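You operate a simulated robot arm through the tools that you are given. There is no shell and no other tool.

You are at the controls of a simulated robot arm. One attempt, no reset.

Task
Blow the crumbs out of mould 8, then brush its floor with release agent.
Fine: red lance and red brush; shut the air valve and put both back. Set down upright: red lance. A coat counts when it lies all over at full strength: go over it till it gets no stronger.

Only the result counts: the job must be done as asked and must still hold three seconds after the hand-in. Knocking over, shifting, dropping, spilling or breaking anything else fails it.

Robot
A 7-joint arm with a two-finger parallel gripper, fixed in place. Base frame: the origin is on the floor under the middle of its stand, x ahead of it, y to its left, z up; the work surface is at about z = 0.85. Lengths are in m, angles in degrees, forces in N, time in s.
It reaches about 1.112 m from its shoulder. Its first joint turns from -166.0 to 166.0 degrees. Payload 3.43 kg.
The tool frame sits at the grasp point between the pads (the TCP): z along the fingers, y along the line on which they close. The tips reach 0.034 m beyond it. Largest opening 0.128 m; finger width 0.024, thickness 0.012; the body of the gripper, 0.048 by 0.13 m, starts 0.096 m behind the TCP.
Orientation is that of the tool frame in the base frame, as a unit quaternion [w, x, y, z]. With the fingers straight down and closing along the base's y, the tool's x points along the base's -x, its y along +y and its z along -z.

Tools
- The arm moves only by the tool nudge_tool. Its argument "series" is a list of rows, each a list of 7 numbers: the shift along the tool's x, y, z in m, then the turn, a rotation vector about the tool's x, y, z in degrees, then the opening in per cent of the stroke, from 0 (shut) to 100 (fully open). In form: [[tx, ty, tz, wx, wy, wz, fingers], ...]. A call has 1 to 20 rows; each row is the pose to reach, as a shift and turn from the pose commanded when the call began, along the tool's axes at that moment. A row lasts 0.2 s, in which the tool goes at most 0.05 m and 8.6 degrees; a call with a longer step from one row to the next is refused whole, and so is a gripper value outside its range. A pose out of reach is approached as far as the arm can. The call stops where the force on the tool passes 40 N (or 10 N more than at its start, if that is more) or the arm is blocked; 0.2 s more then pass. Each finger travels about 0.153 m/s and halts on what it meets, pressing with about 39 N; the grip force reading is that of the motor and also rises with nothing between the fingers. The clock runs only during rows and for 0.2 s after the last one: add rows that repeat a pose to give the fingers time. It gives the time, the measured TCP pose, the force on the tool (base axes), the opening and the grip force at its end, in the units of the frame above (readings bear some noise), with the torque about the TCP (base axes, N m) and any sound that the robot's microphone picked up.
- Cameras (640 x 400 px; columns grow to the right, rows downward): "scene" is fixed at [0.2198, 0.501, 1.7231]; the picture's right is [-0.73, -0.68, 0.00], its down [-0.51, 0.54, -0.67] and it looks along [0.46, -0.49, -0.74] (base axes); focal length 317 px, centre (320, 200). "wrist" rides on the gripper at [0.076, -0.011, -0.16] in the tool frame; the picture's right is [0.15, 0.99, 0.00], its down [-0.88, 0.13, -0.46] and it looks along [-0.45, 0.07, 0.89] (tool axes); focal length 234 px, centre (320, 200). There is no depth. A picture from a camera that has moved, and an enlarged one, comes with that camera's place and axes in the base frame and with its lens.
- capture(camera): a new picture of that camera. It takes no simulated time.
- enlarge(camera, box): a new picture of the part [left, top, right, bottom] of that camera's present view, enlarged. It takes no simulated time.
- job_done(): hands the job in; it is judged then, once.

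Nothing tells you positions but the pictures and the camera data. Unless the task says otherwise, let go and move clear before handing in.

The tools are called after ">>>" as a command line: name --pt "numbers of a row" for each row, then --argument value for the rest, lists and objects as JSON in quotes. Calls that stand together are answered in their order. nudge_tool: Moves the arm, as the interface text tells. Its arguments: {"type":"object","properties":{"series":{"type":"array","items":{"type":"array","items":{"type":"number"}}}},"required":["series"]} The other tools are called the same way: capture (camera) takes a picture; enlarge (camera, box) takes an enlarged picture of a part of a camera's view; job_done () hands the job in.

At the start:

```text
t: 0.0
eef_pos: [0.6149, 0.102, 1.3254]
ee_rot: [0.0, 0.0, 1.0, 0.0]
ft_force: [0.1, -0.3, 1.0]
wrist_torque: [0.03, 0.02, -0.02]
gripper_width: 0.128
gripper_force: 0.0
```

scene: 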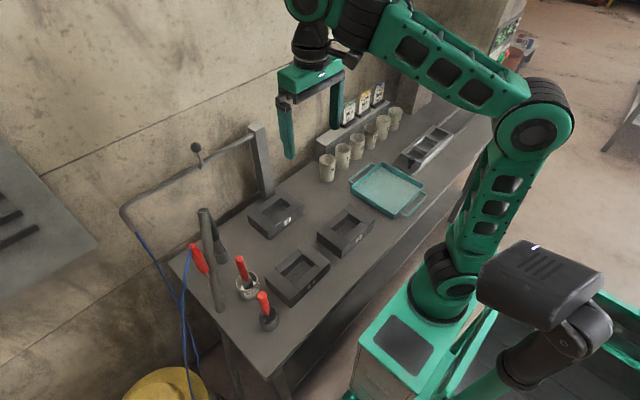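
wrist: 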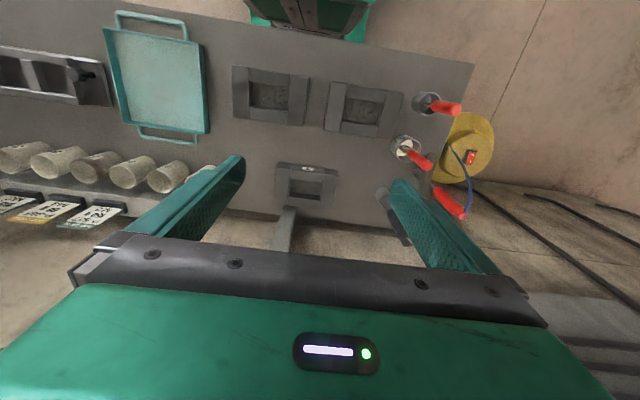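

I see a bench with three moulds, two red-handled tools in pots, and a red lance hanging from a stand with a blue hose. I'll look closer before moving.

>>> enlarge --camera "scene" --box '[110, 120, 290, 400]'

>>> enlarge --camera "scene" --box '[230, 180, 390, 310]'

>>> enlarge --camera "wrist" --box '[220, 50, 500, 250]'

>>> enlarge --camera "scene" --box '[300, 60, 480, 230]'

```text
1.43 times, centred on (200, 260) of scene
camera zoom: at [0.2198, 0.501, 1.7231], right [-0.73, -0.68, 0.0], down [-0.51, 0.54, -0.67], along [0.46, -0.49, -0.74], focal length 454 px, centre (491, 114)
```

zoom: 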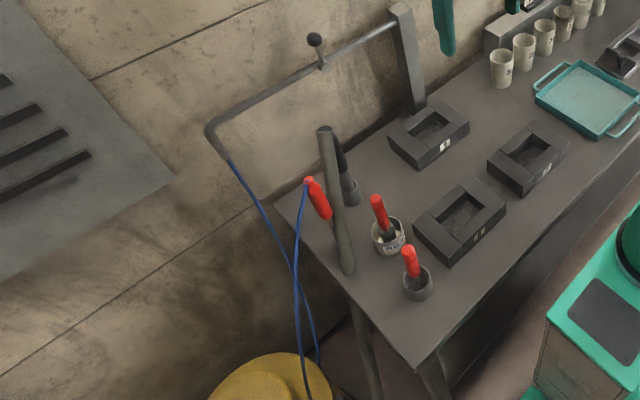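

```text
3.08 times, centred on (310, 245) of scene
camera zoom: at [0.2198, 0.501, 1.7231], right [-0.73, -0.68, 0.0], down [-0.51, 0.54, -0.67], along [0.46, -0.49, -0.74], focal length 977 px, centre (351, 62)
```

zoom: 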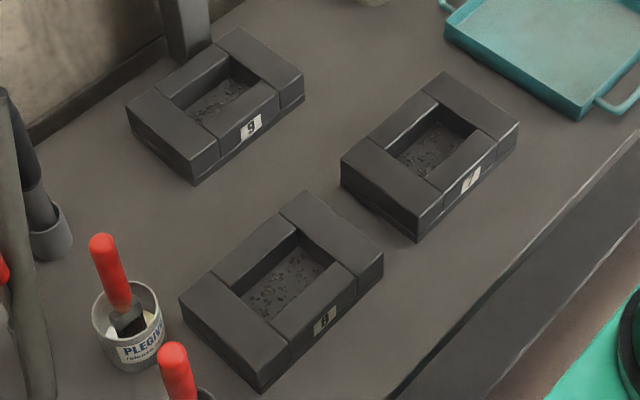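

```text
2.00 times, centred on (360, 150) of wrist
camera zoom: at [0.5368, 0.0899, 1.4832], right [-0.15, 0.99, 0.0], down [0.88, 0.13, 0.46], along [0.45, 0.07, -0.89], focal length 468 px, centre (240, 300)
```

zoom: 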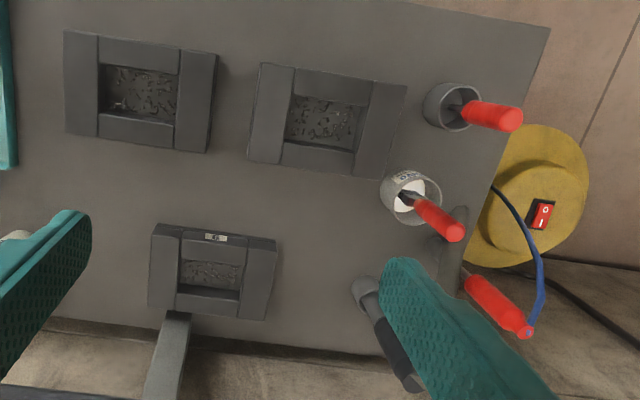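

```text
2.35 times, centred on (390, 145) of scene
camera zoom: at [0.2198, 0.501, 1.7231], right [-0.73, -0.68, 0.0], down [-0.51, 0.54, -0.67], along [0.46, -0.49, -0.74], focal length 747 px, centre (155, 329)
```

zoom: 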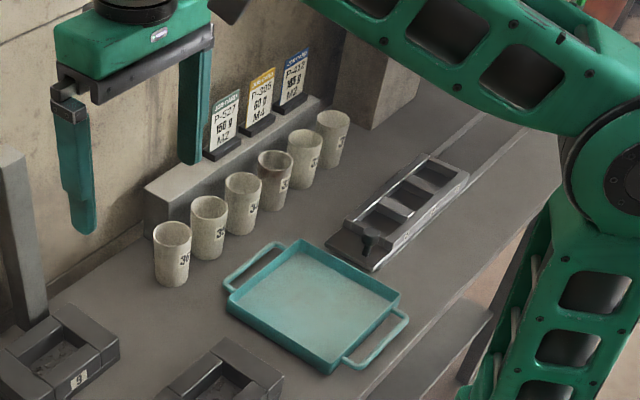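

Let me look closer at each tool, the labels and the valve.

>>> enlarge --camera "scene" --box '[180, 200, 240, 320]'

>>> enlarge --camera "scene" --box '[220, 240, 300, 340]'

>>> enlarge --camera "scene" --box '[110, 110, 290, 240]'

>>> enlarge --camera "wrist" --box '[380, 80, 500, 250]'

>>> enlarge --camera "scene" --box '[110, 300, 290, 400]'

>>> enlarge --camera "scene" --box '[290, 240, 330, 290]'

```text
3.33 times, centred on (210, 260) of scene
camera zoom: at [0.2198, 0.501, 1.7231], right [-0.73, -0.68, 0.0], down [-0.51, 0.54, -0.67], along [0.46, -0.49, -0.74], focal length 1058 px, centre (687, 0)
```

zoom: 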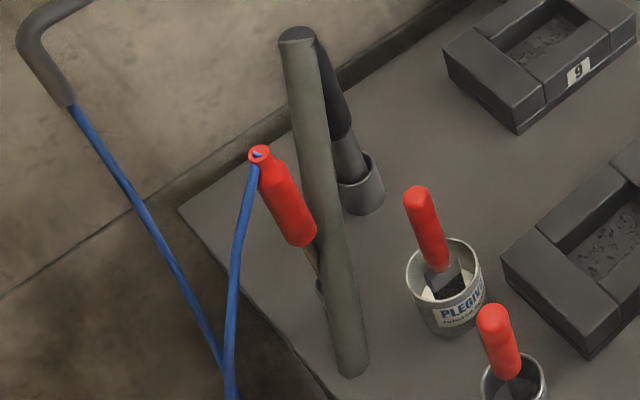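

```text
4.00 times, centred on (260, 290) of scene
camera zoom: at [0.2198, 0.501, 1.7231], right [-0.73, -0.68, 0.0], down [-0.51, 0.54, -0.67], along [0.46, -0.49, -0.74], focal length 1270 px, centre (560, -160)
```

zoom: 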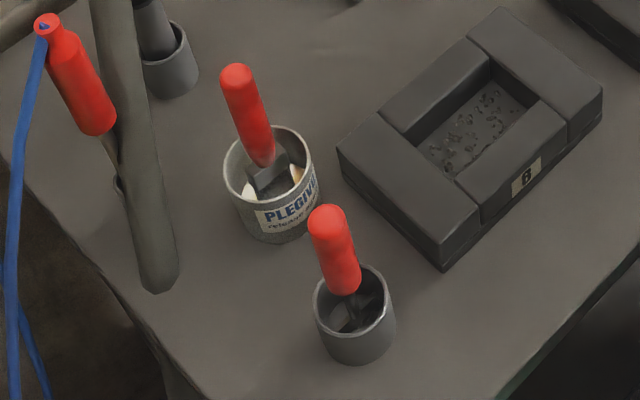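

```text
3.08 times, centred on (200, 175) of scene
camera zoom: at [0.2198, 0.501, 1.7231], right [-0.73, -0.68, 0.0], down [-0.51, 0.54, -0.67], along [0.46, -0.49, -0.74], focal length 977 px, centre (689, 277)
```

zoom: 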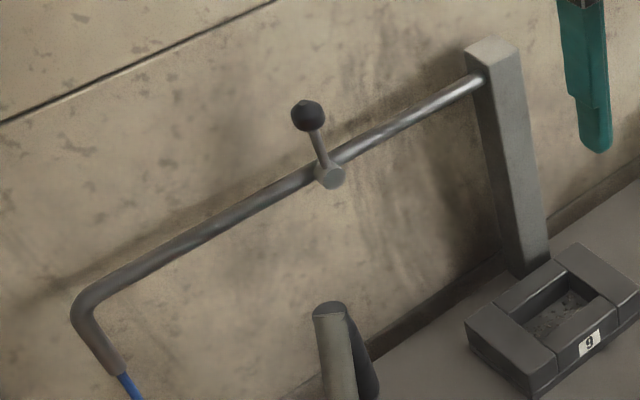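

```text
2.35 times, centred on (440, 165) of wrist
camera zoom: at [0.5368, 0.0899, 1.4832], right [-0.15, 0.99, 0.0], down [0.88, 0.13, 0.46], along [0.45, 0.07, -0.89], focal length 551 px, centre (38, 282)
```

zoom: 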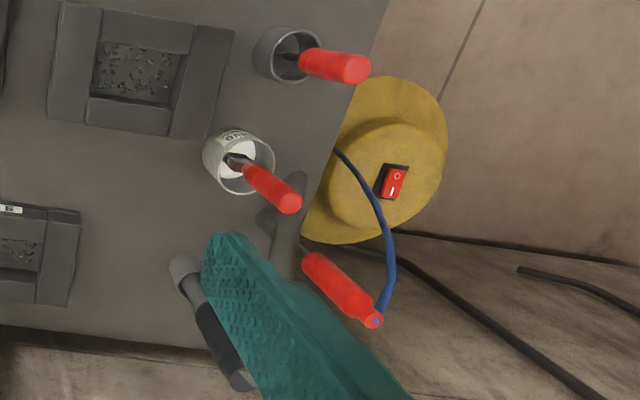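

```text
3.56 times, centred on (200, 350) of scene
camera zoom: at [0.2198, 0.501, 1.7231], right [-0.73, -0.68, 0.0], down [-0.51, 0.54, -0.67], along [0.46, -0.49, -0.74], focal length 1129 px, centre (747, -333)
```

zoom: 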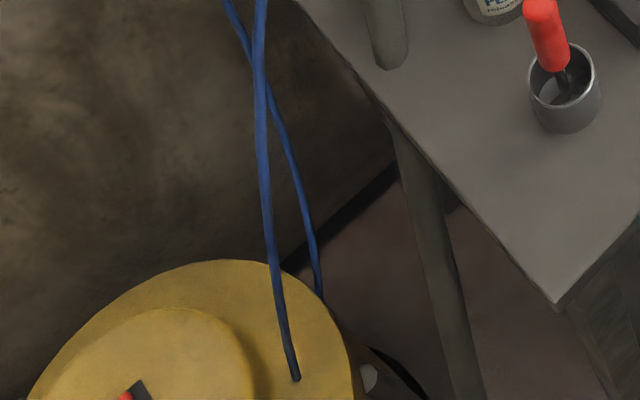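

```text
8.00 times, centred on (310, 265) of scene
camera zoom: at [0.2198, 0.501, 1.7231], right [-0.73, -0.68, 0.0], down [-0.51, 0.54, -0.67], along [0.46, -0.49, -0.74], focal length 2539 px, centre (400, -320)
```

zoom: 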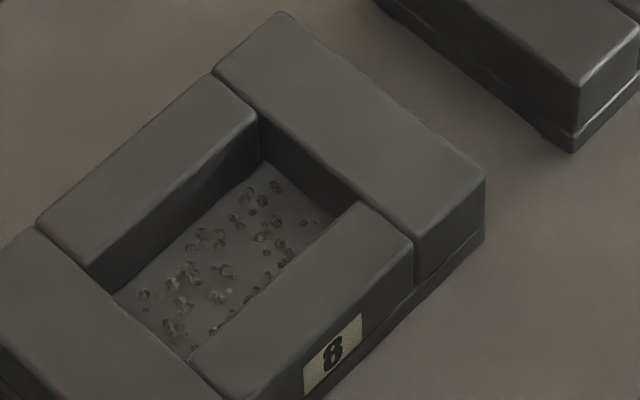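

Mould 8 is the one nearest the front-left (about x=0.585, y=0.20). I'll move the wrist camera at a safe height towards the left end to inspect the lance, brushes and valve.

>>> nudge_tool --pt "0.03 0.03 0.0 0 0 0 100" --pt "0.06 0.06 0.0 0 0 0 100" --pt "0.09 0.09 0.0 0 0 0 100" --pt "0.12 0.12 0.0 0 0 0 100" --pt "0.15 0.15 0.0 0 0 0 100"

>>> capture --camera "wrist"

>>> capture --camera "scene"

```text
t: 1.2
eef_pos: [0.4471, 0.2513, 1.3315]
ee_rot: [0.006, 0.0, 1.0, 0.0]
ft_force: [-0.8, 0.8, 0.6]
wrist_torque: [0.03, -0.01, 0.01]
gripper_width: 0.1279
gripper_force: 0.1
```

```text
taken
camera wrist: at [0.368, 0.2389, 1.4894], right [-0.15, 0.99, 0.0], down [0.88, 0.13, 0.47], along [0.46, 0.07, -0.88], focal length 234 px, centre (320, 200)
```

wrist: 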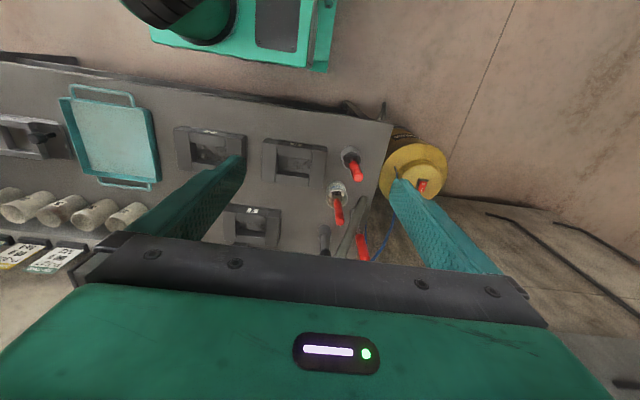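

```text
taken
```

scene: 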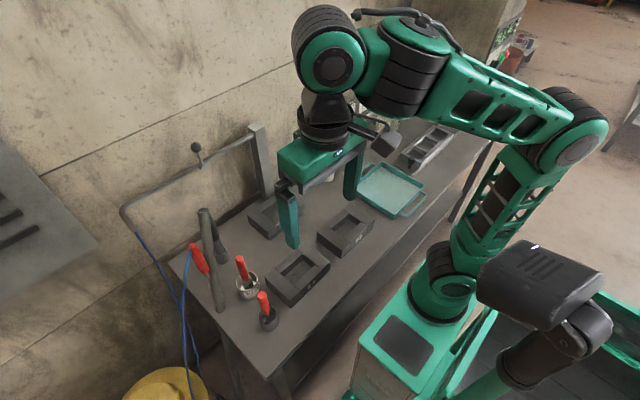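

Now I'll enlarge the wrist view around the tools and valve area.

>>> enlarge --camera "wrist" --box '[300, 130, 400, 260]'

>>> enlarge --camera "wrist" --box '[320, 140, 370, 230]'

```text
3.08 times, centred on (350, 195) of wrist
camera zoom: at [0.368, 0.2389, 1.4894], right [-0.15, 0.99, 0.0], down [0.88, 0.13, 0.47], along [0.46, 0.07, -0.88], focal length 720 px, centre (228, 215)
```

zoom: 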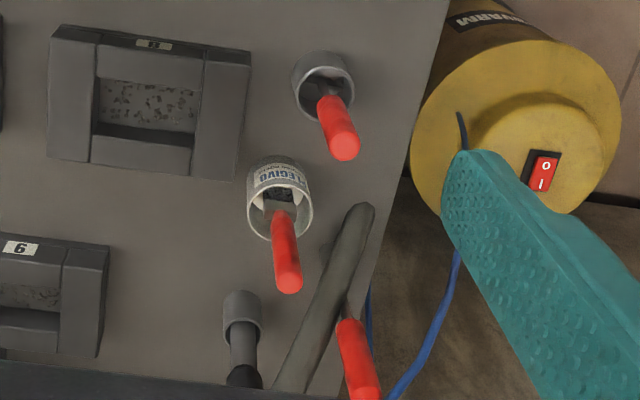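

```text
4.44 times, centred on (345, 185) of wrist
camera zoom: at [0.368, 0.2389, 1.4894], right [-0.15, 0.99, 0.0], down [0.88, 0.13, 0.47], along [0.46, 0.07, -0.88], focal length 1041 px, centre (209, 267)
```

zoom: 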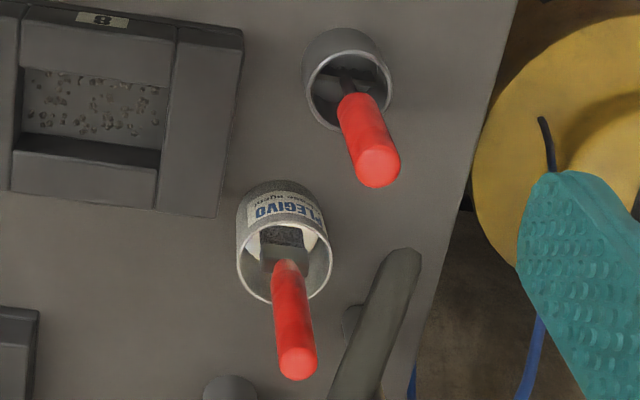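

The lance stands vertically (handle at about x=0.73, y=0.40, z 0.97–1.095), next to a leaning grey tube and a dark lance. I'll move closer for a better look.

>>> nudge_tool --pt "-0.03 0.02 0.03 0 0 0 100" --pt "-0.06 0.04 0.06 0 0 0 100" --pt "-0.09 0.06 0.08 0 0 0 100" --pt "-0.12 0.07 0.1 0 0 0 100" --pt "-0.13 0.08 0.12 0 0 0 100" --pt "-0.13 0.08 0.12 0 0 0 100"

>>> capture --camera "wrist"

>>> capture --camera "scene"

```text
t: 2.6
eef_pos: [0.5796, 0.3333, 1.2142]
ee_rot: [0.005, 0.001, 1.0, 0.001]
ft_force: [0.5, 0.0, -0.3]
wrist_torque: [0.0, -0.02, 0.02]
gripper_width: 0.1281
gripper_force: 0.1
```

```text
taken
camera wrist: at [0.502, 0.3197, 1.3708], right [-0.15, 0.99, 0.0], down [0.88, 0.13, 0.47], along [0.46, 0.07, -0.89], focal length 234 px, centre (320, 200)
```

wrist: 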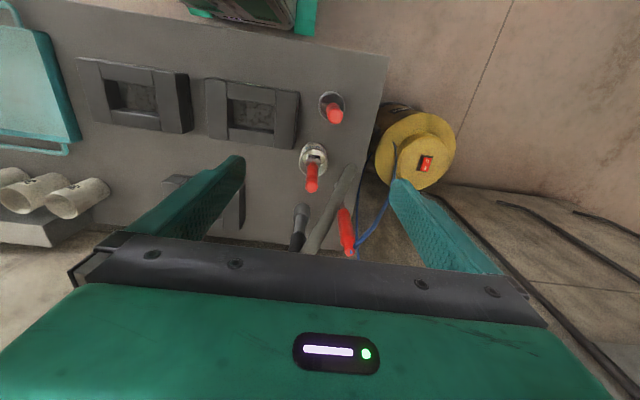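

```text
taken
```

scene: 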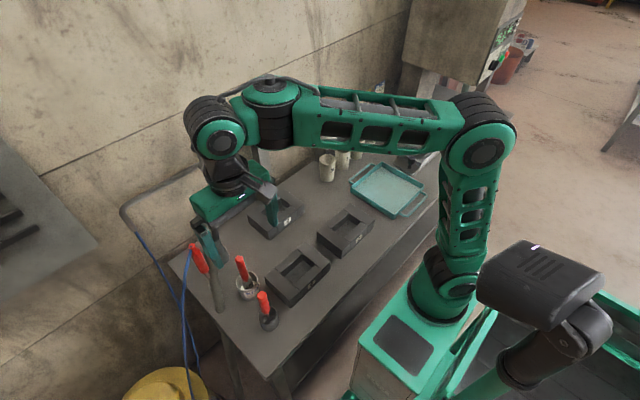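

>>> enlarge --camera "wrist" --box '[280, 80, 400, 260]'

>>> enlarge --camera "wrist" --box '[280, 180, 380, 260]'

>>> enlarge --camera "wrist" --box '[290, 85, 360, 195]'

```text
2.22 times, centred on (340, 170) of wrist
camera zoom: at [0.502, 0.3197, 1.3708], right [-0.15, 0.99, 0.0], down [0.88, 0.13, 0.47], along [0.46, 0.07, -0.89], focal length 520 px, centre (276, 267)
```

zoom: 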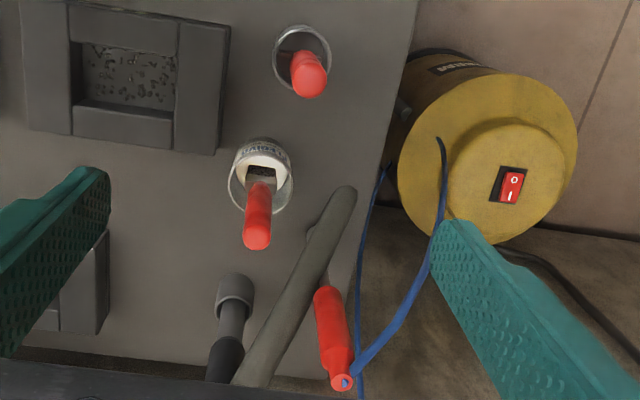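

```text
5.00 times, centred on (330, 220) of wrist
camera zoom: at [0.502, 0.3197, 1.3708], right [-0.15, 0.99, 0.0], down [0.88, 0.13, 0.47], along [0.46, 0.07, -0.89], focal length 1171 px, centre (270, 100)
```

zoom: 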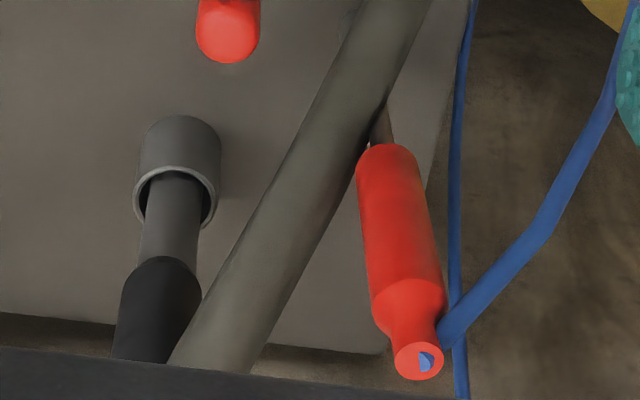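

```text
3.64 times, centred on (325, 140) of wrist
camera zoom: at [0.502, 0.3197, 1.3708], right [-0.15, 0.99, 0.0], down [0.88, 0.13, 0.47], along [0.46, 0.07, -0.89], focal length 852 px, centre (302, 418)
```

zoom: 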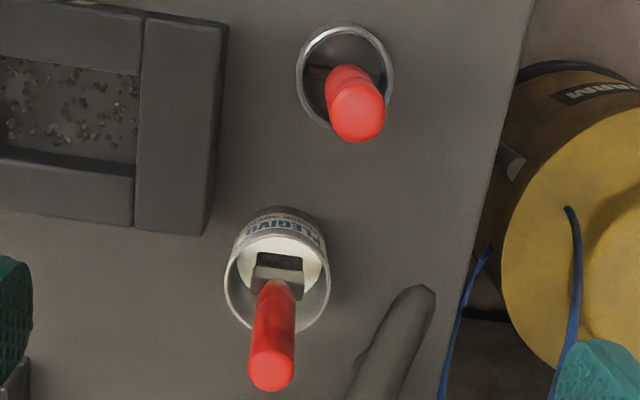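

The lance is upright in its own cup, and a thick grey tube leans just in front of it. Next I'll tilt the gripper to view the valve lever on the pipe horizontally.

>>> nudge_tool --pt "-0.007 -0.02 -0.011 0 -7.5 0 100" --pt "-0.014 -0.04 -0.022 0 -15 0 100" --pt "-0.021 -0.06 -0.033 0 -22.5 0 100" --pt "-0.028 -0.08 -0.044 0 -30 0 100" --pt "-0.035 -0.1 -0.055 0 -37.5 0 100" --pt "-0.04 -0.11 -0.066 0 -45 0 100" --pt "-0.04 -0.11 -0.066 0 -45 0 100"

>>> capture --camera "wrist"

```text
t: 3.9
eef_pos: [0.6993, 0.1643, 1.1914]
ee_rot: [0.216, 0.063, 0.974, 0.033]
ft_force: [2.2, 1.9, -1.0]
wrist_torque: [-0.18, 0.1, -0.05]
gripper_width: 0.1281
gripper_force: 0.1
out of reach, approached as far as the arm can: row 1
stopped in row 6: the arm was blocked; the commanded pose is now the measured one
```

```text
taken
camera wrist: at [0.5602, 0.157, 1.3018], right [-0.02, 1.0, 0.03], down [0.61, -0.01, 0.79], along [0.79, 0.04, -0.61], focal length 234 px, centre (320, 200)
```

wrist: 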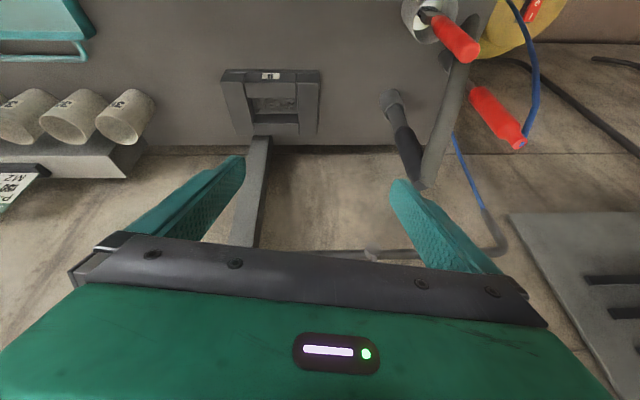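

The arm was blocked short of the pose, so I'll check the scene before anything else.

>>> capture --camera "scene"

>>> enlarge --camera "wrist" --box '[360, 80, 520, 270]'

```text
taken
```

scene: 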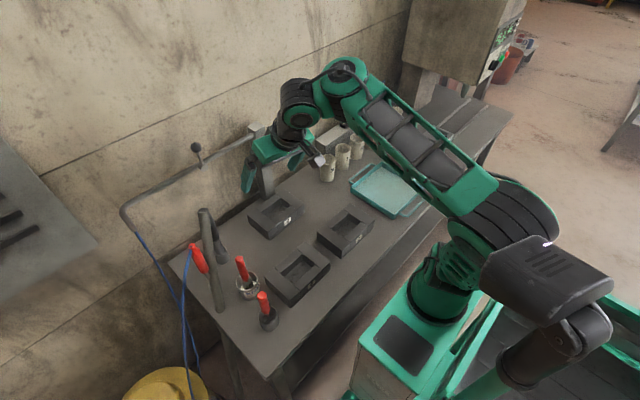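

```text
2.11 times, centred on (440, 175) of wrist
camera zoom: at [0.5602, 0.157, 1.3018], right [-0.02, 1.0, 0.03], down [0.61, -0.01, 0.79], along [0.79, 0.04, -0.61], focal length 493 px, centre (67, 253)
```

zoom: 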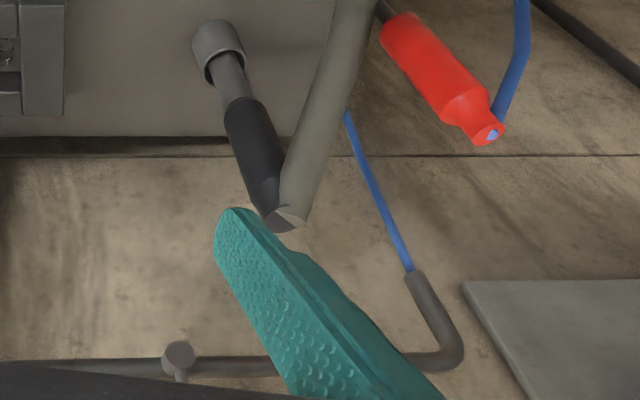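

The bench is undisturbed; the arm simply folded awkwardly. I'll bring the tool back to vertical at a safe height.

>>> nudge_tool --pt "0.0055 0.0095 -0.0217 0.6 4.1 -1.2 100" --pt "0.011 0.019 -0.0434 1.3 8.3 -2.4 100" --pt "0.0167 0.0284 -0.065 1.9 12.5 -3.6 100" --pt "0.022 0.038 -0.087 2.5 16.6 -4.9 100" --pt "0.028 0.047 -0.108 3.2 20.8 -6.1 100" --pt "0.0334 0.0568 -0.1302 3.8 24.9 -7.3 100" --pt "0.0334 0.0568 -0.1302 3.8 24.9 -7.3 100"

>>> capture --camera "scene"

```text
t: 5.5
eef_pos: [0.6078, 0.2392, 1.2969]
ee_rot: [0.003, -0.018, 1.0, -0.009]
ft_force: [-0.3, -0.3, -0.1]
wrist_torque: [0.0, 0.03, 0.02]
gripper_width: 0.1281
gripper_force: 0.0
```

```text
taken
```

scene: 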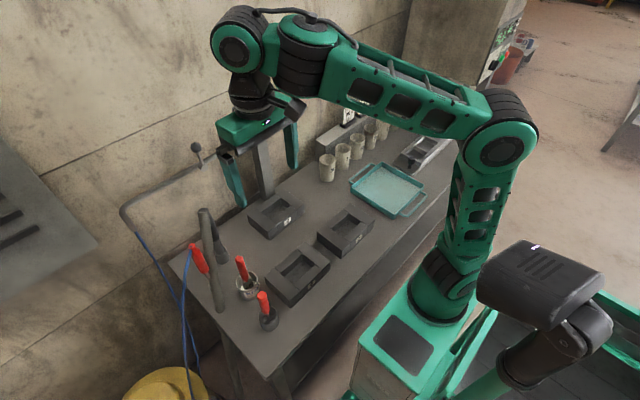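

Back to a clean vertical pose. I'll test a small pitch in place to learn how the arm responds.

>>> nudge_tool --pt "0 0 0 0 -4 0 100" --pt "0 0 0 0 -8 0 100" --pt "0 0 0 0 -8 0 100"

>>> capture --camera "scene"

```text
t: 6.3
eef_pos: [0.6083, 0.2408, 1.2982]
ee_rot: [0.073, -0.02, 0.997, -0.007]
ft_force: [-0.9, -0.3, 0.9]
wrist_torque: [0.05, 0.0, -0.01]
gripper_width: 0.128
gripper_force: 0.0
```

```text
taken
```

scene: 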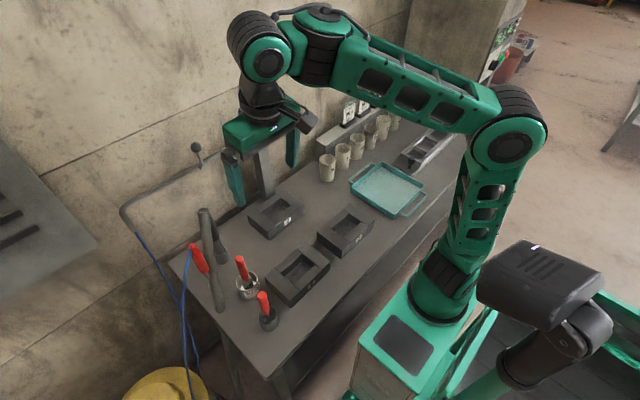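

That works; I'll continue pitching slowly.

>>> nudge_tool --pt "0 0 0 0 -4 0 100" --pt "0 0 0 0 -8 0 100" --pt "0 0 0 0 -12 0 100" --pt "0 0 0 0 -16 0 100" --pt "0 0 0 0 -20 0 100" --pt "0 0 0 0 -24 0 100" --pt "0 0 0 0 -24 0 100"

>>> capture --camera "wrist"

>>> capture --camera "scene"

```text
t: 7.7
eef_pos: [0.6263, 0.1777, 1.3128]
ee_rot: [0.231, 0.008, 0.97, 0.08]
ft_force: [0.8, 1.2, -0.8]
wrist_torque: [-0.16, 0.1, -0.07]
gripper_width: 0.128
gripper_force: 0.2
out of reach, approached as far as the arm can: row 2, 3
stopped in row 7: the arm was blocked; the commanded pose is now the measured one
```

```text
taken
camera wrist: at [0.4859, 0.1454, 1.4164], right [-0.15, 0.98, 0.09], down [0.58, 0.01, 0.82], along [0.8, 0.18, -0.57], focal length 234 px, centre (320, 200)
```

wrist: 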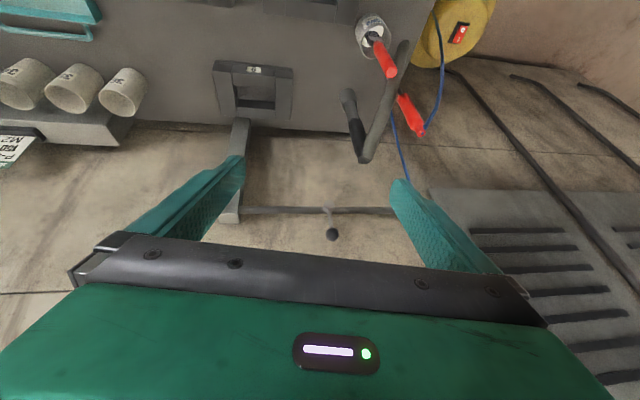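

```text
taken
```

scene: 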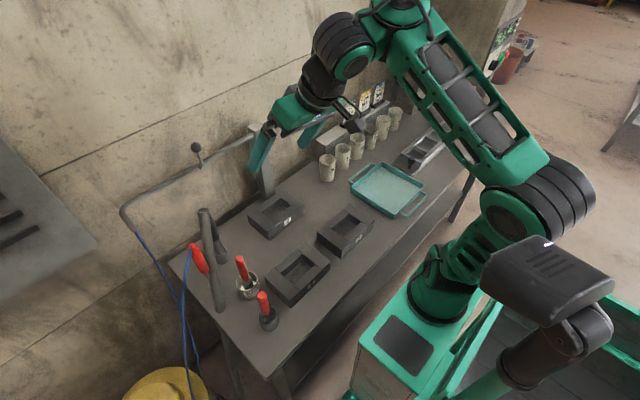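

Now I can see the lever; enlarging.

>>> enlarge --camera "wrist" --box '[230, 180, 420, 260]'

>>> enlarge --camera "wrist" --box '[330, 60, 470, 200]'

>>> enlarge --camera "scene" --box '[180, 130, 230, 190]'

```text
3.37 times, centred on (325, 220) of wrist
camera zoom: at [0.4859, 0.1454, 1.4164], right [-0.15, 0.98, 0.09], down [0.58, 0.01, 0.82], along [0.8, 0.18, -0.57], focal length 789 px, centre (303, 133)
```

zoom: 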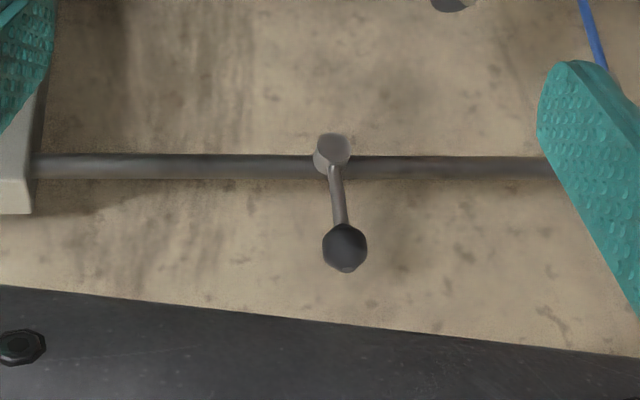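

```text
2.86 times, centred on (400, 130) of wrist
camera zoom: at [0.4859, 0.1454, 1.4164], right [-0.15, 0.98, 0.09], down [0.58, 0.01, 0.82], along [0.8, 0.18, -0.57], focal length 669 px, centre (91, 400)
```

zoom: 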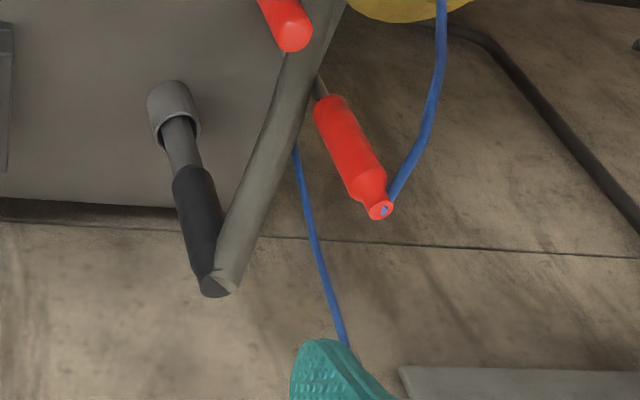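

```text
6.67 times, centred on (205, 160) of scene
camera zoom: at [0.2198, 0.501, 1.7231], right [-0.73, -0.68, 0.0], down [-0.51, 0.54, -0.67], along [0.46, -0.49, -0.74], focal length 2116 px, centre (1087, 467)
```

zoom: 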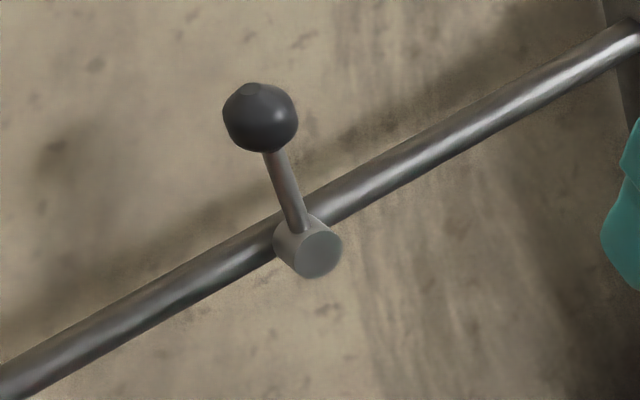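

The lever's boss axis faces the robot (boss ≈ (0.877,0.250,1.151), knob ≈ (0.883,0.251,1.216), upright, i.e. across the pipe). The last joint seems to be near its limit, so I'll level the tool and yaw it 90° counter‑clockwise.

>>> nudge_tool --pt "0 0 0 -1.1 2.3 -7.3 100" --pt "0 0 0 -2.3 4.7 -14.7 100" --pt "0 0 0 -3.4 7 -22 100" --pt "0 0 0 -4.5 9.3 -29.3 100" --pt "0 0 0 -5.6 11.7 -36.6 100" --pt "0 0 0 -6.8 14 -44 100" --pt "0 0 0 -7.9 16.3 -51.3 100" --pt "0 0 0 -9 18.6 -58.6 100" --pt "0 0 0 -10.2 21 -66 100" --pt "0 0 0 -11.3 23.3 -73.3 100" --pt "0 0 0 -12.4 25.6 -80.6 100" --pt "0 0 0 -13.7 28.3 -89 100" --pt "0 0 0 -13.7 28.3 -89 100"

>>> capture --camera "scene"

>>> capture --camera "wrist"

```text
refused: row 12 steps farther than a row can; nothing moved
```

```text
taken
```

scene: 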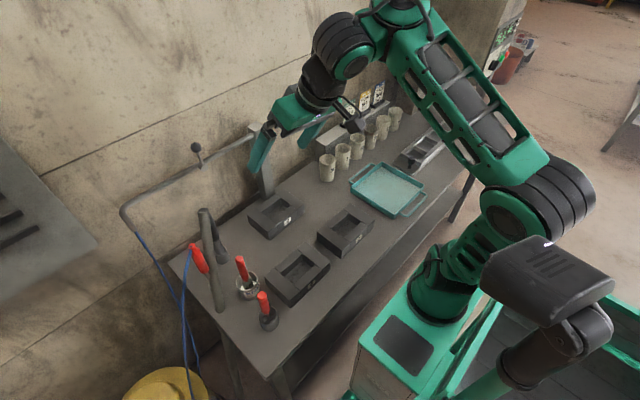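

```text
taken
camera wrist: at [0.4859, 0.1454, 1.4164], right [-0.15, 0.98, 0.09], down [0.58, 0.01, 0.82], along [0.8, 0.18, -0.57], focal length 234 px, centre (320, 200)
```

wrist: 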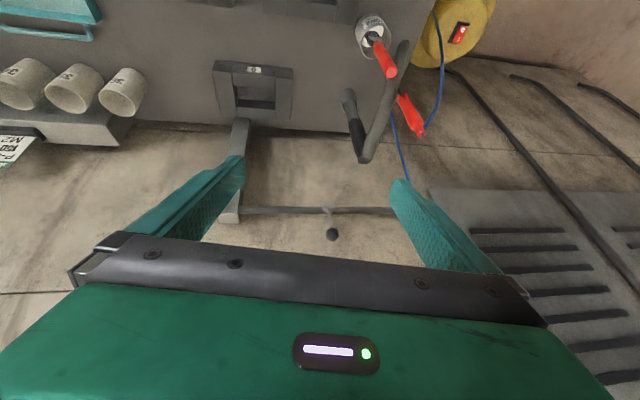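

One step was too large; I'll repeat the same yaw with smaller steps.

>>> nudge_tool --pt "0 0 0 -1.0 2.0 -6.4 100" --pt "0 0 0 -2.0 4.0 -12.7 100" --pt "0 0 0 -2.9 6.1 -19.1 100" --pt "0 0 0 -3.9 8.1 -25.4 100" --pt "0 0 0 -4.9 10.1 -31.8 100" --pt "0 0 0 -5.9 12.1 -38.1 100" --pt "0 0 0 -6.9 14.1 -44.5 100" --pt "0 0 0 -7.8 16.2 -50.9 100" --pt "0 0 0 -8.8 18.2 -57.2 100" --pt "0 0 0 -9.8 20.2 -63.6 100" --pt "0 0 0 -10.8 22.2 -69.9 100" --pt "0 0 0 -11.7 24.3 -76.3 100" --pt "0 0 0 -12.7 26.3 -82.6 100" --pt "0 0 0 -13.7 28.3 -89 100" --pt "0 0 0 -13.7 28.3 -89 100"

>>> capture --camera "scene"

>>> capture --camera "wrist"

```text
t: 10.9
eef_pos: [0.6259, 0.1858, 1.3151]
ee_rot: [0.003, 0.71, -0.705, 0.008]
ft_force: [-0.2, 0.0, -0.6]
wrist_torque: [-0.01, 0.0, 0.0]
gripper_width: 0.1284
gripper_force: 0.2
```

```text
taken
```

scene: 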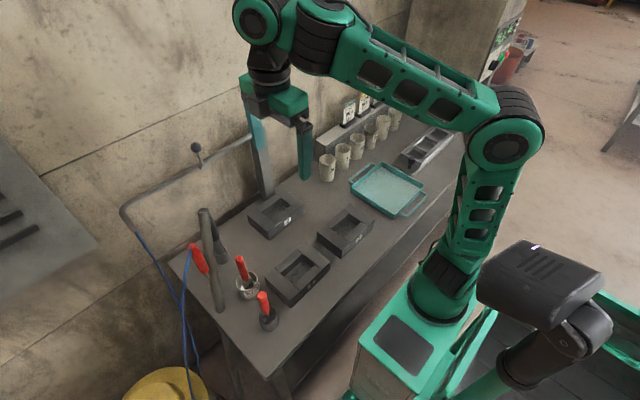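

```text
taken
camera wrist: at [0.6346, 0.1119, 1.4734], right [-0.99, -0.15, -0.01], down [-0.14, 0.89, 0.44], along [-0.06, 0.44, -0.9], focal length 234 px, centre (320, 200)
```

wrist: 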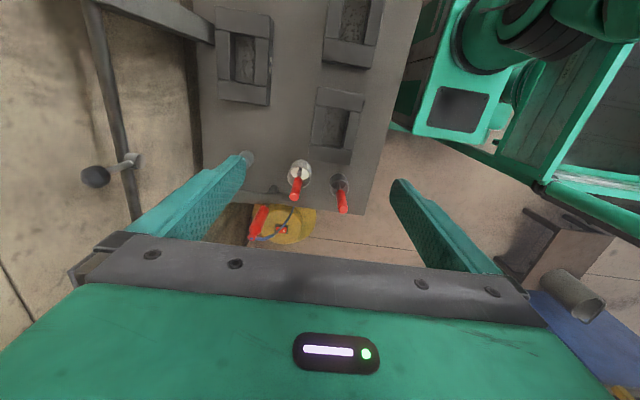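

The arm is back in a comfortable configuration. Now I'll pitch the closed fingers to horizontal (+x), to use them as a bar parallel to the lever's hinge.

>>> nudge_tool --pt "0 -0.008 0.003 7.5 0 0 80" --pt "0 -0.016 0.006 15 0 0 60" --pt "0 -0.024 0.009 22.5 0 0 40" --pt "0 -0.032 0.012 30 0 0 20" --pt "0 -0.04 0.015 37.5 0 0 0" --pt "0 -0.048 0.018 45 0 0 0" --pt "0 -0.056 0.021 52.5 0 0 0" --pt "0 -0.064 0.024 60 0 0 0" --pt "0 -0.072 0.027 67.5 0 0 0" --pt "0 -0.08 0.03 75 0 0 0" --pt "0 -0.088 0.033 82.5 0 0 0" --pt "0 -0.096 0.036 90 0 0 0" --pt "0 -0.096 0.036 90 0 0 0"

>>> capture --camera "scene"

>>> capture --camera "wrist"

```text
t: 12.3
eef_pos: [0.682, 0.1082, 1.3101]
ee_rot: [0.293, -0.645, 0.691, -0.144]
ft_force: [1.6, 1.5, -1.6]
wrist_torque: [-0.12, 0.1, -0.1]
gripper_width: 0.0
gripper_force: 32.6
out of reach, approached as far as the arm can: row 3
stopped in row 6: the arm was blocked; the commanded pose is now the measured one
```

```text
taken
```

scene: 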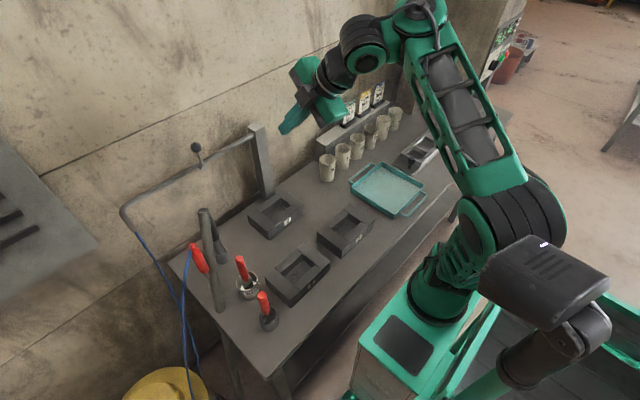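

```text
taken
camera wrist: at [0.5962, 0.0032, 1.4247], right [-0.8, -0.02, -0.6], down [-0.38, 0.79, 0.48], along [0.47, 0.61, -0.64], focal length 234 px, centre (320, 200)
```

wrist: 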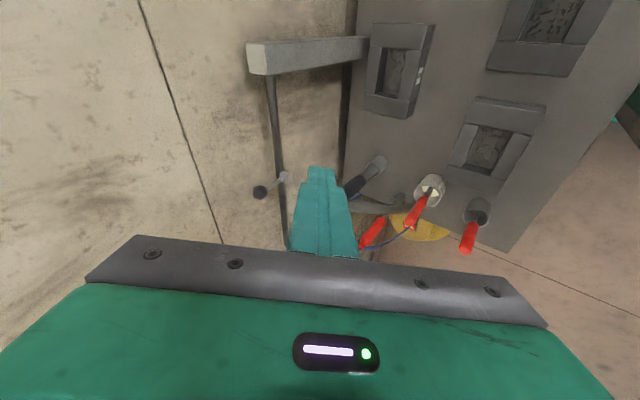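

Pitching outward is limited when the arm is folded close in; it should work better further out. I'll reduce the pitch to 20° and move outward.

>>> nudge_tool --pt "-0.014 -0.0107 0.0075 -2.7 1.9 -1 0" --pt "-0.028 -0.0213 0.015 -5.4 3.8 -1.9 0" --pt "-0.042 -0.032 0.0225 -8 5.7 -2.9 0" --pt "-0.056 -0.0427 0.03 -10.7 7.5 -3.9 0" --pt "-0.07 -0.0533 0.0375 -13.4 9.4 -4.8 0" --pt "-0.0841 -0.064 0.045 -16.1 11.3 -5.8 0" --pt "-0.0841 -0.064 0.045 -16.1 11.3 -5.8 0"

>>> capture --camera "scene"

```text
t: 13.9
eef_pos: [0.7561, 0.2011, 1.3324]
ee_rot: [-0.118, 0.698, -0.694, 0.134]
ft_force: [-0.7, 0.1, 0.6]
wrist_torque: [-0.09, 0.0, -0.02]
gripper_width: 0.0
gripper_force: 33.0
```

```text
taken
```

scene: 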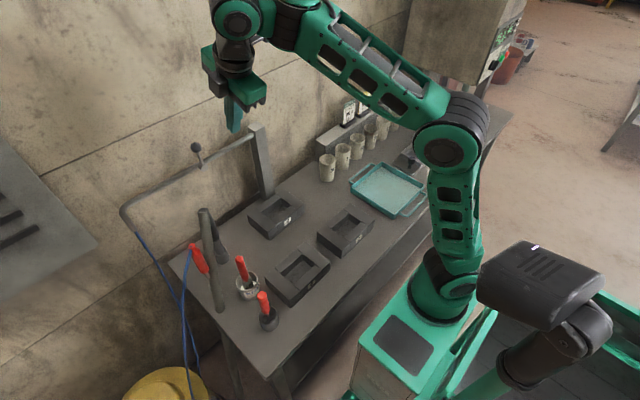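

>>> nudge_tool --pt "0.002 -0.005 0.0124 4 0 0 0" --pt "0.004 -0.01 0.0248 8 0 0 0" --pt "0.006 -0.0146 0.0372 12 0 0 0" --pt "0.008 -0.0194 0.0496 16 0 0 0" --pt "0.01 -0.0243 0.062 20 0 0 0" --pt "0.01 -0.0243 0.062 24 0 0 0" --pt "0.01 -0.0243 0.062 24 0 0 0"

>>> capture --camera "scene"

>>> capture --camera "wrist"

```text
t: 15.5
eef_pos: [0.7992, 0.1892, 1.2797]
ee_rot: [-0.261, 0.658, -0.65, 0.275]
ft_force: [0.6, 1.8, -0.6]
wrist_torque: [0.02, 0.03, 0.03]
gripper_width: 0.0
gripper_force: 32.8
```

```text
taken
```

scene: 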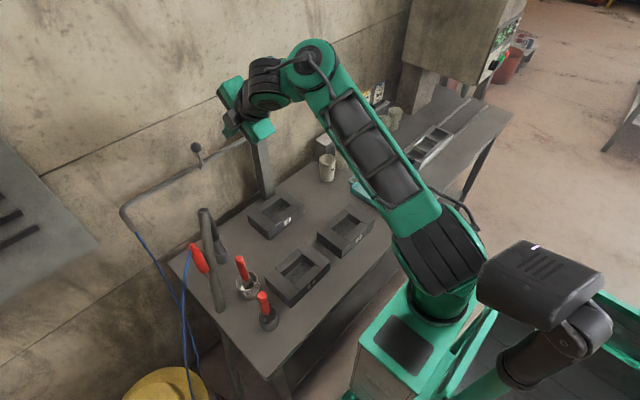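

```text
taken
camera wrist: at [0.6944, 0.115, 1.4015], right [-0.7, -0.16, -0.69], down [-0.42, 0.88, 0.21], along [0.58, 0.44, -0.69], focal length 234 px, centre (320, 200)
```

wrist: 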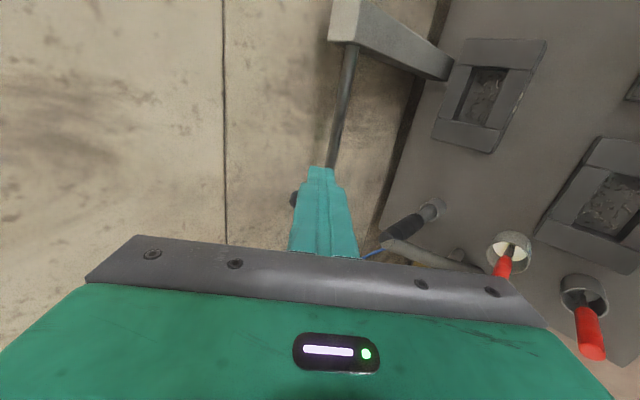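

Pitch is now ~44°, with the closed fingers clear to the right of the lever. I'll advance the tip beside the knob on its −y side.

>>> nudge_tool --pt "-0.003 -0.001 0.024 0 0 0 0" --pt "-0.006 -0.002 0.048 0 0 0 0" --pt "-0.009 -0.003 0.072 0 0 0 0" --pt "-0.0122 -0.0037 0.0958 0 0 0 0" --pt "-0.0122 -0.0037 0.0958 0 0 0 0"

>>> enlarge --camera "scene" --box '[140, 90, 300, 200]'

>>> capture --camera "wrist"

```text
t: 16.7
eef_pos: [0.8686, 0.2008, 1.2144]
ee_rot: [-0.261, 0.658, -0.65, 0.276]
ft_force: [-0.1, 0.6, 0.2]
wrist_torque: [0.03, 0.01, 0.0]
gripper_width: 0.0002
gripper_force: 32.9
```

```text
3.64 times, centred on (220, 145) of scene
camera zoom: at [0.2198, 0.501, 1.7231], right [-0.73, -0.68, 0.0], down [-0.51, 0.54, -0.67], along [0.46, -0.49, -0.74], focal length 1154 px, centre (684, 400)
```

zoom: 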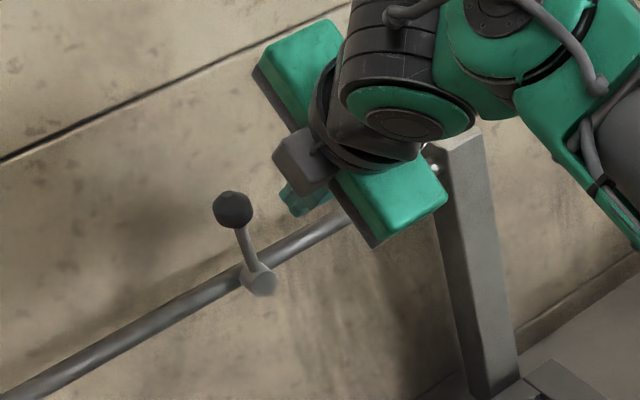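

```text
taken
camera wrist: at [0.7639, 0.1253, 1.3358], right [-0.7, -0.16, -0.69], down [-0.42, 0.88, 0.21], along [0.58, 0.44, -0.69], focal length 234 px, centre (320, 200)
```

wrist: 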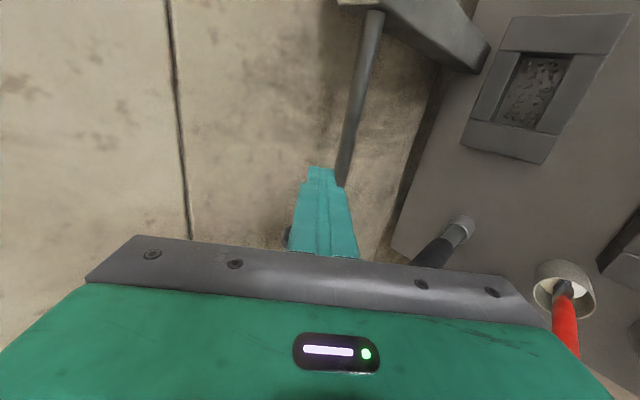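

The fingers are beside the knob. Pushing gently toward +y, following the arc.

>>> nudge_tool --pt "-0.01 0 0 0 0 0 0" --pt "-0.02 0 0 0 0 0 0" --pt "-0.025 0 0 0 0 0 0" --pt "-0.03 0 0 0 0 0 0" --pt "-0.035 0 0 0 0 0 0" --pt "-0.04 0 0 0 0 0 0" --pt "-0.045 0 0 0 0 0 0"

>>> enlarge --camera "scene" --box '[140, 90, 300, 200]'

```text
t: 18.3
eef_pos: [0.87, 0.2447, 1.2136]
ee_rot: [-0.261, 0.657, -0.651, 0.276]
ft_force: [0.3, -1.2, -0.3]
wrist_torque: [-0.04, 0.02, -0.01]
gripper_width: 0.0
gripper_force: 33.0
```

```text
3.64 times, centred on (220, 145) of scene
camera zoom: at [0.2198, 0.501, 1.7231], right [-0.73, -0.68, 0.0], down [-0.51, 0.54, -0.67], along [0.46, -0.49, -0.74], focal length 1154 px, centre (684, 400)
```

zoom: 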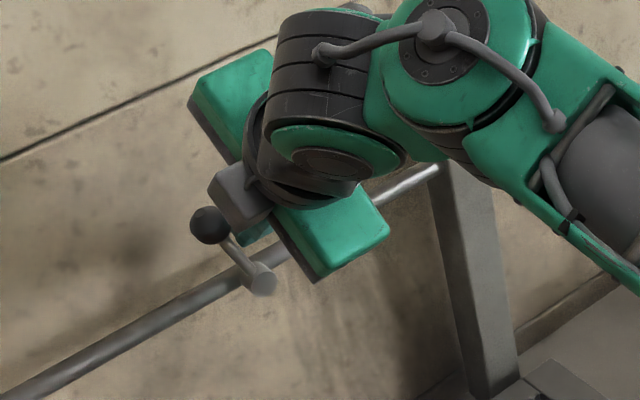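

The lever yields easily toward +y. I'll continue along its arc.

>>> nudge_tool --pt "-0.011 -0.0072 -0.0073 0 0 0 0" --pt "-0.0216 -0.0109 -0.011 0 0 0 0" --pt "-0.0327 -0.0083 -0.0083 0 0 0 0" --pt "-0.0428 -0.0042 -0.0042 0 0 0 0" --pt "-0.05 -0.0002 0 0 0 0 0" --pt "-0.0561 0.0036 0.0038 0 0 0 0"

>>> enlarge --camera "scene" --box '[140, 90, 300, 200]'

```text
t: 19.7
eef_pos: [0.8692, 0.3002, 1.2062]
ee_rot: [-0.261, 0.658, -0.65, 0.276]
ft_force: [1.1, -0.2, 1.3]
wrist_torque: [0.0, -0.03, 0.04]
gripper_width: 0.0001
gripper_force: 32.9
```

```text
3.64 times, centred on (220, 145) of scene
camera zoom: at [0.2198, 0.501, 1.7231], right [-0.73, -0.68, 0.0], down [-0.51, 0.54, -0.67], along [0.46, -0.49, -0.74], focal length 1154 px, centre (684, 400)
```

zoom: 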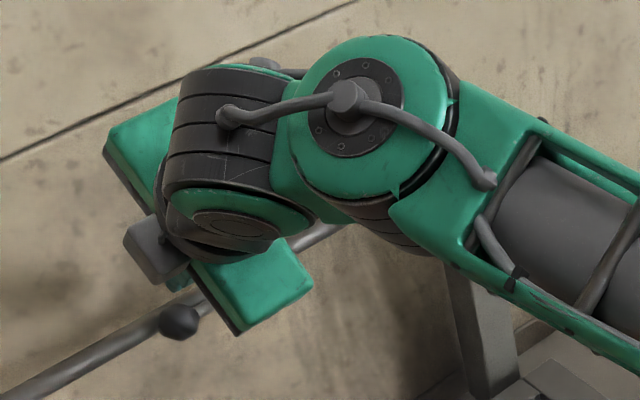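

The knob is nearly horizontal. I'll finish the arc to its end stop.

>>> nudge_tool --pt "-0.0052 0.0052 0.0053 0 0 0 0" --pt "-0.0093 0.01 0.0102 0 0 0 0" --pt "-0.0115 0.014 0.0142 0 0 0 0" --pt "-0.0115 0.014 0.0142 0 0 0 0"

>>> enlarge --camera "scene" --box '[140, 90, 300, 200]'

```text
t: 20.8
eef_pos: [0.8576, 0.3117, 1.199]
ee_rot: [-0.268, 0.655, -0.649, 0.28]
ft_force: [1.0, -0.3, -1.2]
wrist_torque: [-0.01, 0.0, -0.04]
gripper_width: 0.0
gripper_force: 33.1
stopped in row 4: the force on the tool passed its limit at 41 N (the readings are from after the stop); the commanded pose is now the measured one
```

```text
3.64 times, centred on (220, 145) of scene
camera zoom: at [0.2198, 0.501, 1.7231], right [-0.73, -0.68, 0.0], down [-0.51, 0.54, -0.67], along [0.46, -0.49, -0.74], focal length 1154 px, centre (684, 400)
```

zoom: 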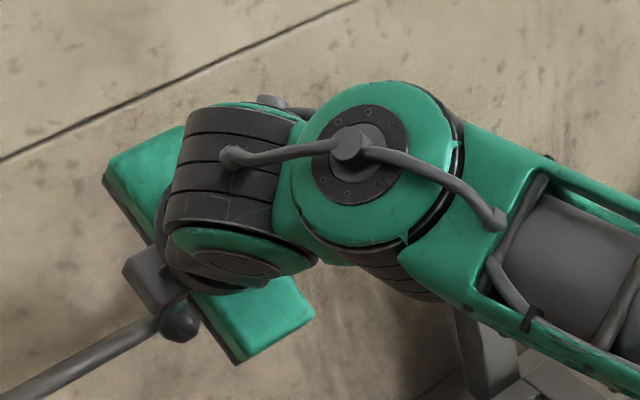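

The lever hit its stop (in line with the pipe). I'll back off and look, listening for air.

>>> nudge_tool --pt "0 0 -0.02 0 0 0 0" --pt "0 0 -0.045 0 0 0 0" --pt "0 0 -0.08 0 0 0 0" --pt "0.04 0 -0.11 0 0 0 0" --pt "0.08 0 -0.12 0 0 0 0" --pt "0.12 0 -0.12 0 0 0 0" --pt "0.12 0 -0.12 0 0 0 0"

>>> enlarge --camera "scene" --box '[140, 90, 300, 200]'

>>> capture --camera "scene"

>>> capture --camera "wrist"

```text
t: 22.4
eef_pos: [0.7745, 0.1885, 1.2865]
ee_rot: [-0.269, 0.654, -0.651, 0.277]
ft_force: [-1.2, 0.1, -0.9]
wrist_torque: [0.01, -0.01, 0.01]
gripper_width: 0.0001
gripper_force: 33.3
```

```text
3.64 times, centred on (220, 145) of scene
camera zoom: at [0.2198, 0.501, 1.7231], right [-0.73, -0.68, 0.0], down [-0.51, 0.54, -0.67], along [0.46, -0.49, -0.74], focal length 1154 px, centre (684, 400)
```

zoom: 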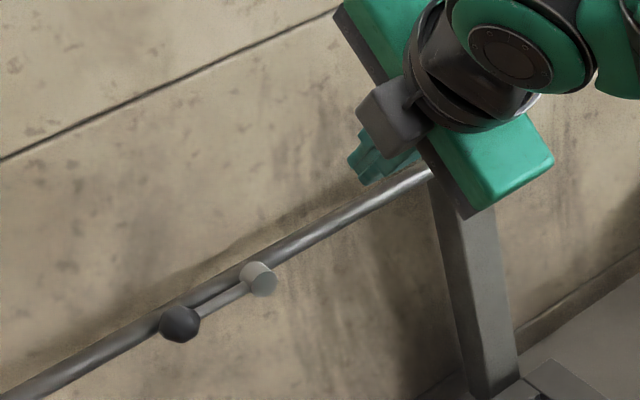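

```text
taken
```

scene: 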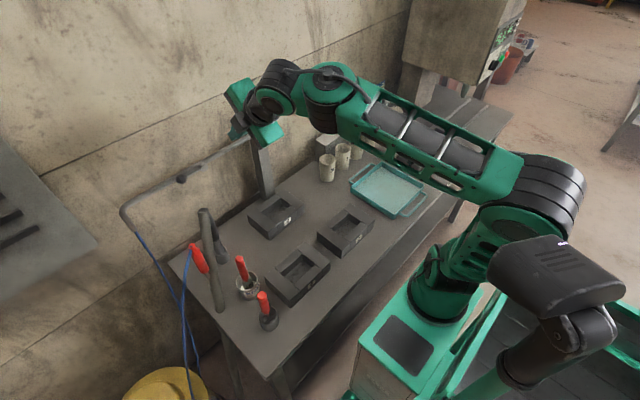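

```text
taken
camera wrist: at [0.667, 0.114, 1.4054], right [-0.69, -0.16, -0.7], down [-0.42, 0.88, 0.22], along [0.59, 0.44, -0.68], focal length 234 px, centre (320, 200)
```

wrist: 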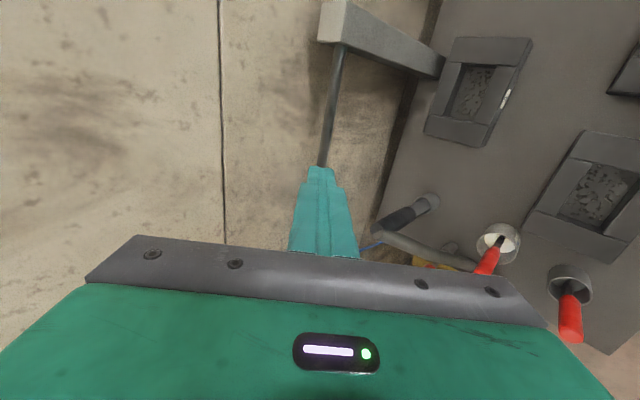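

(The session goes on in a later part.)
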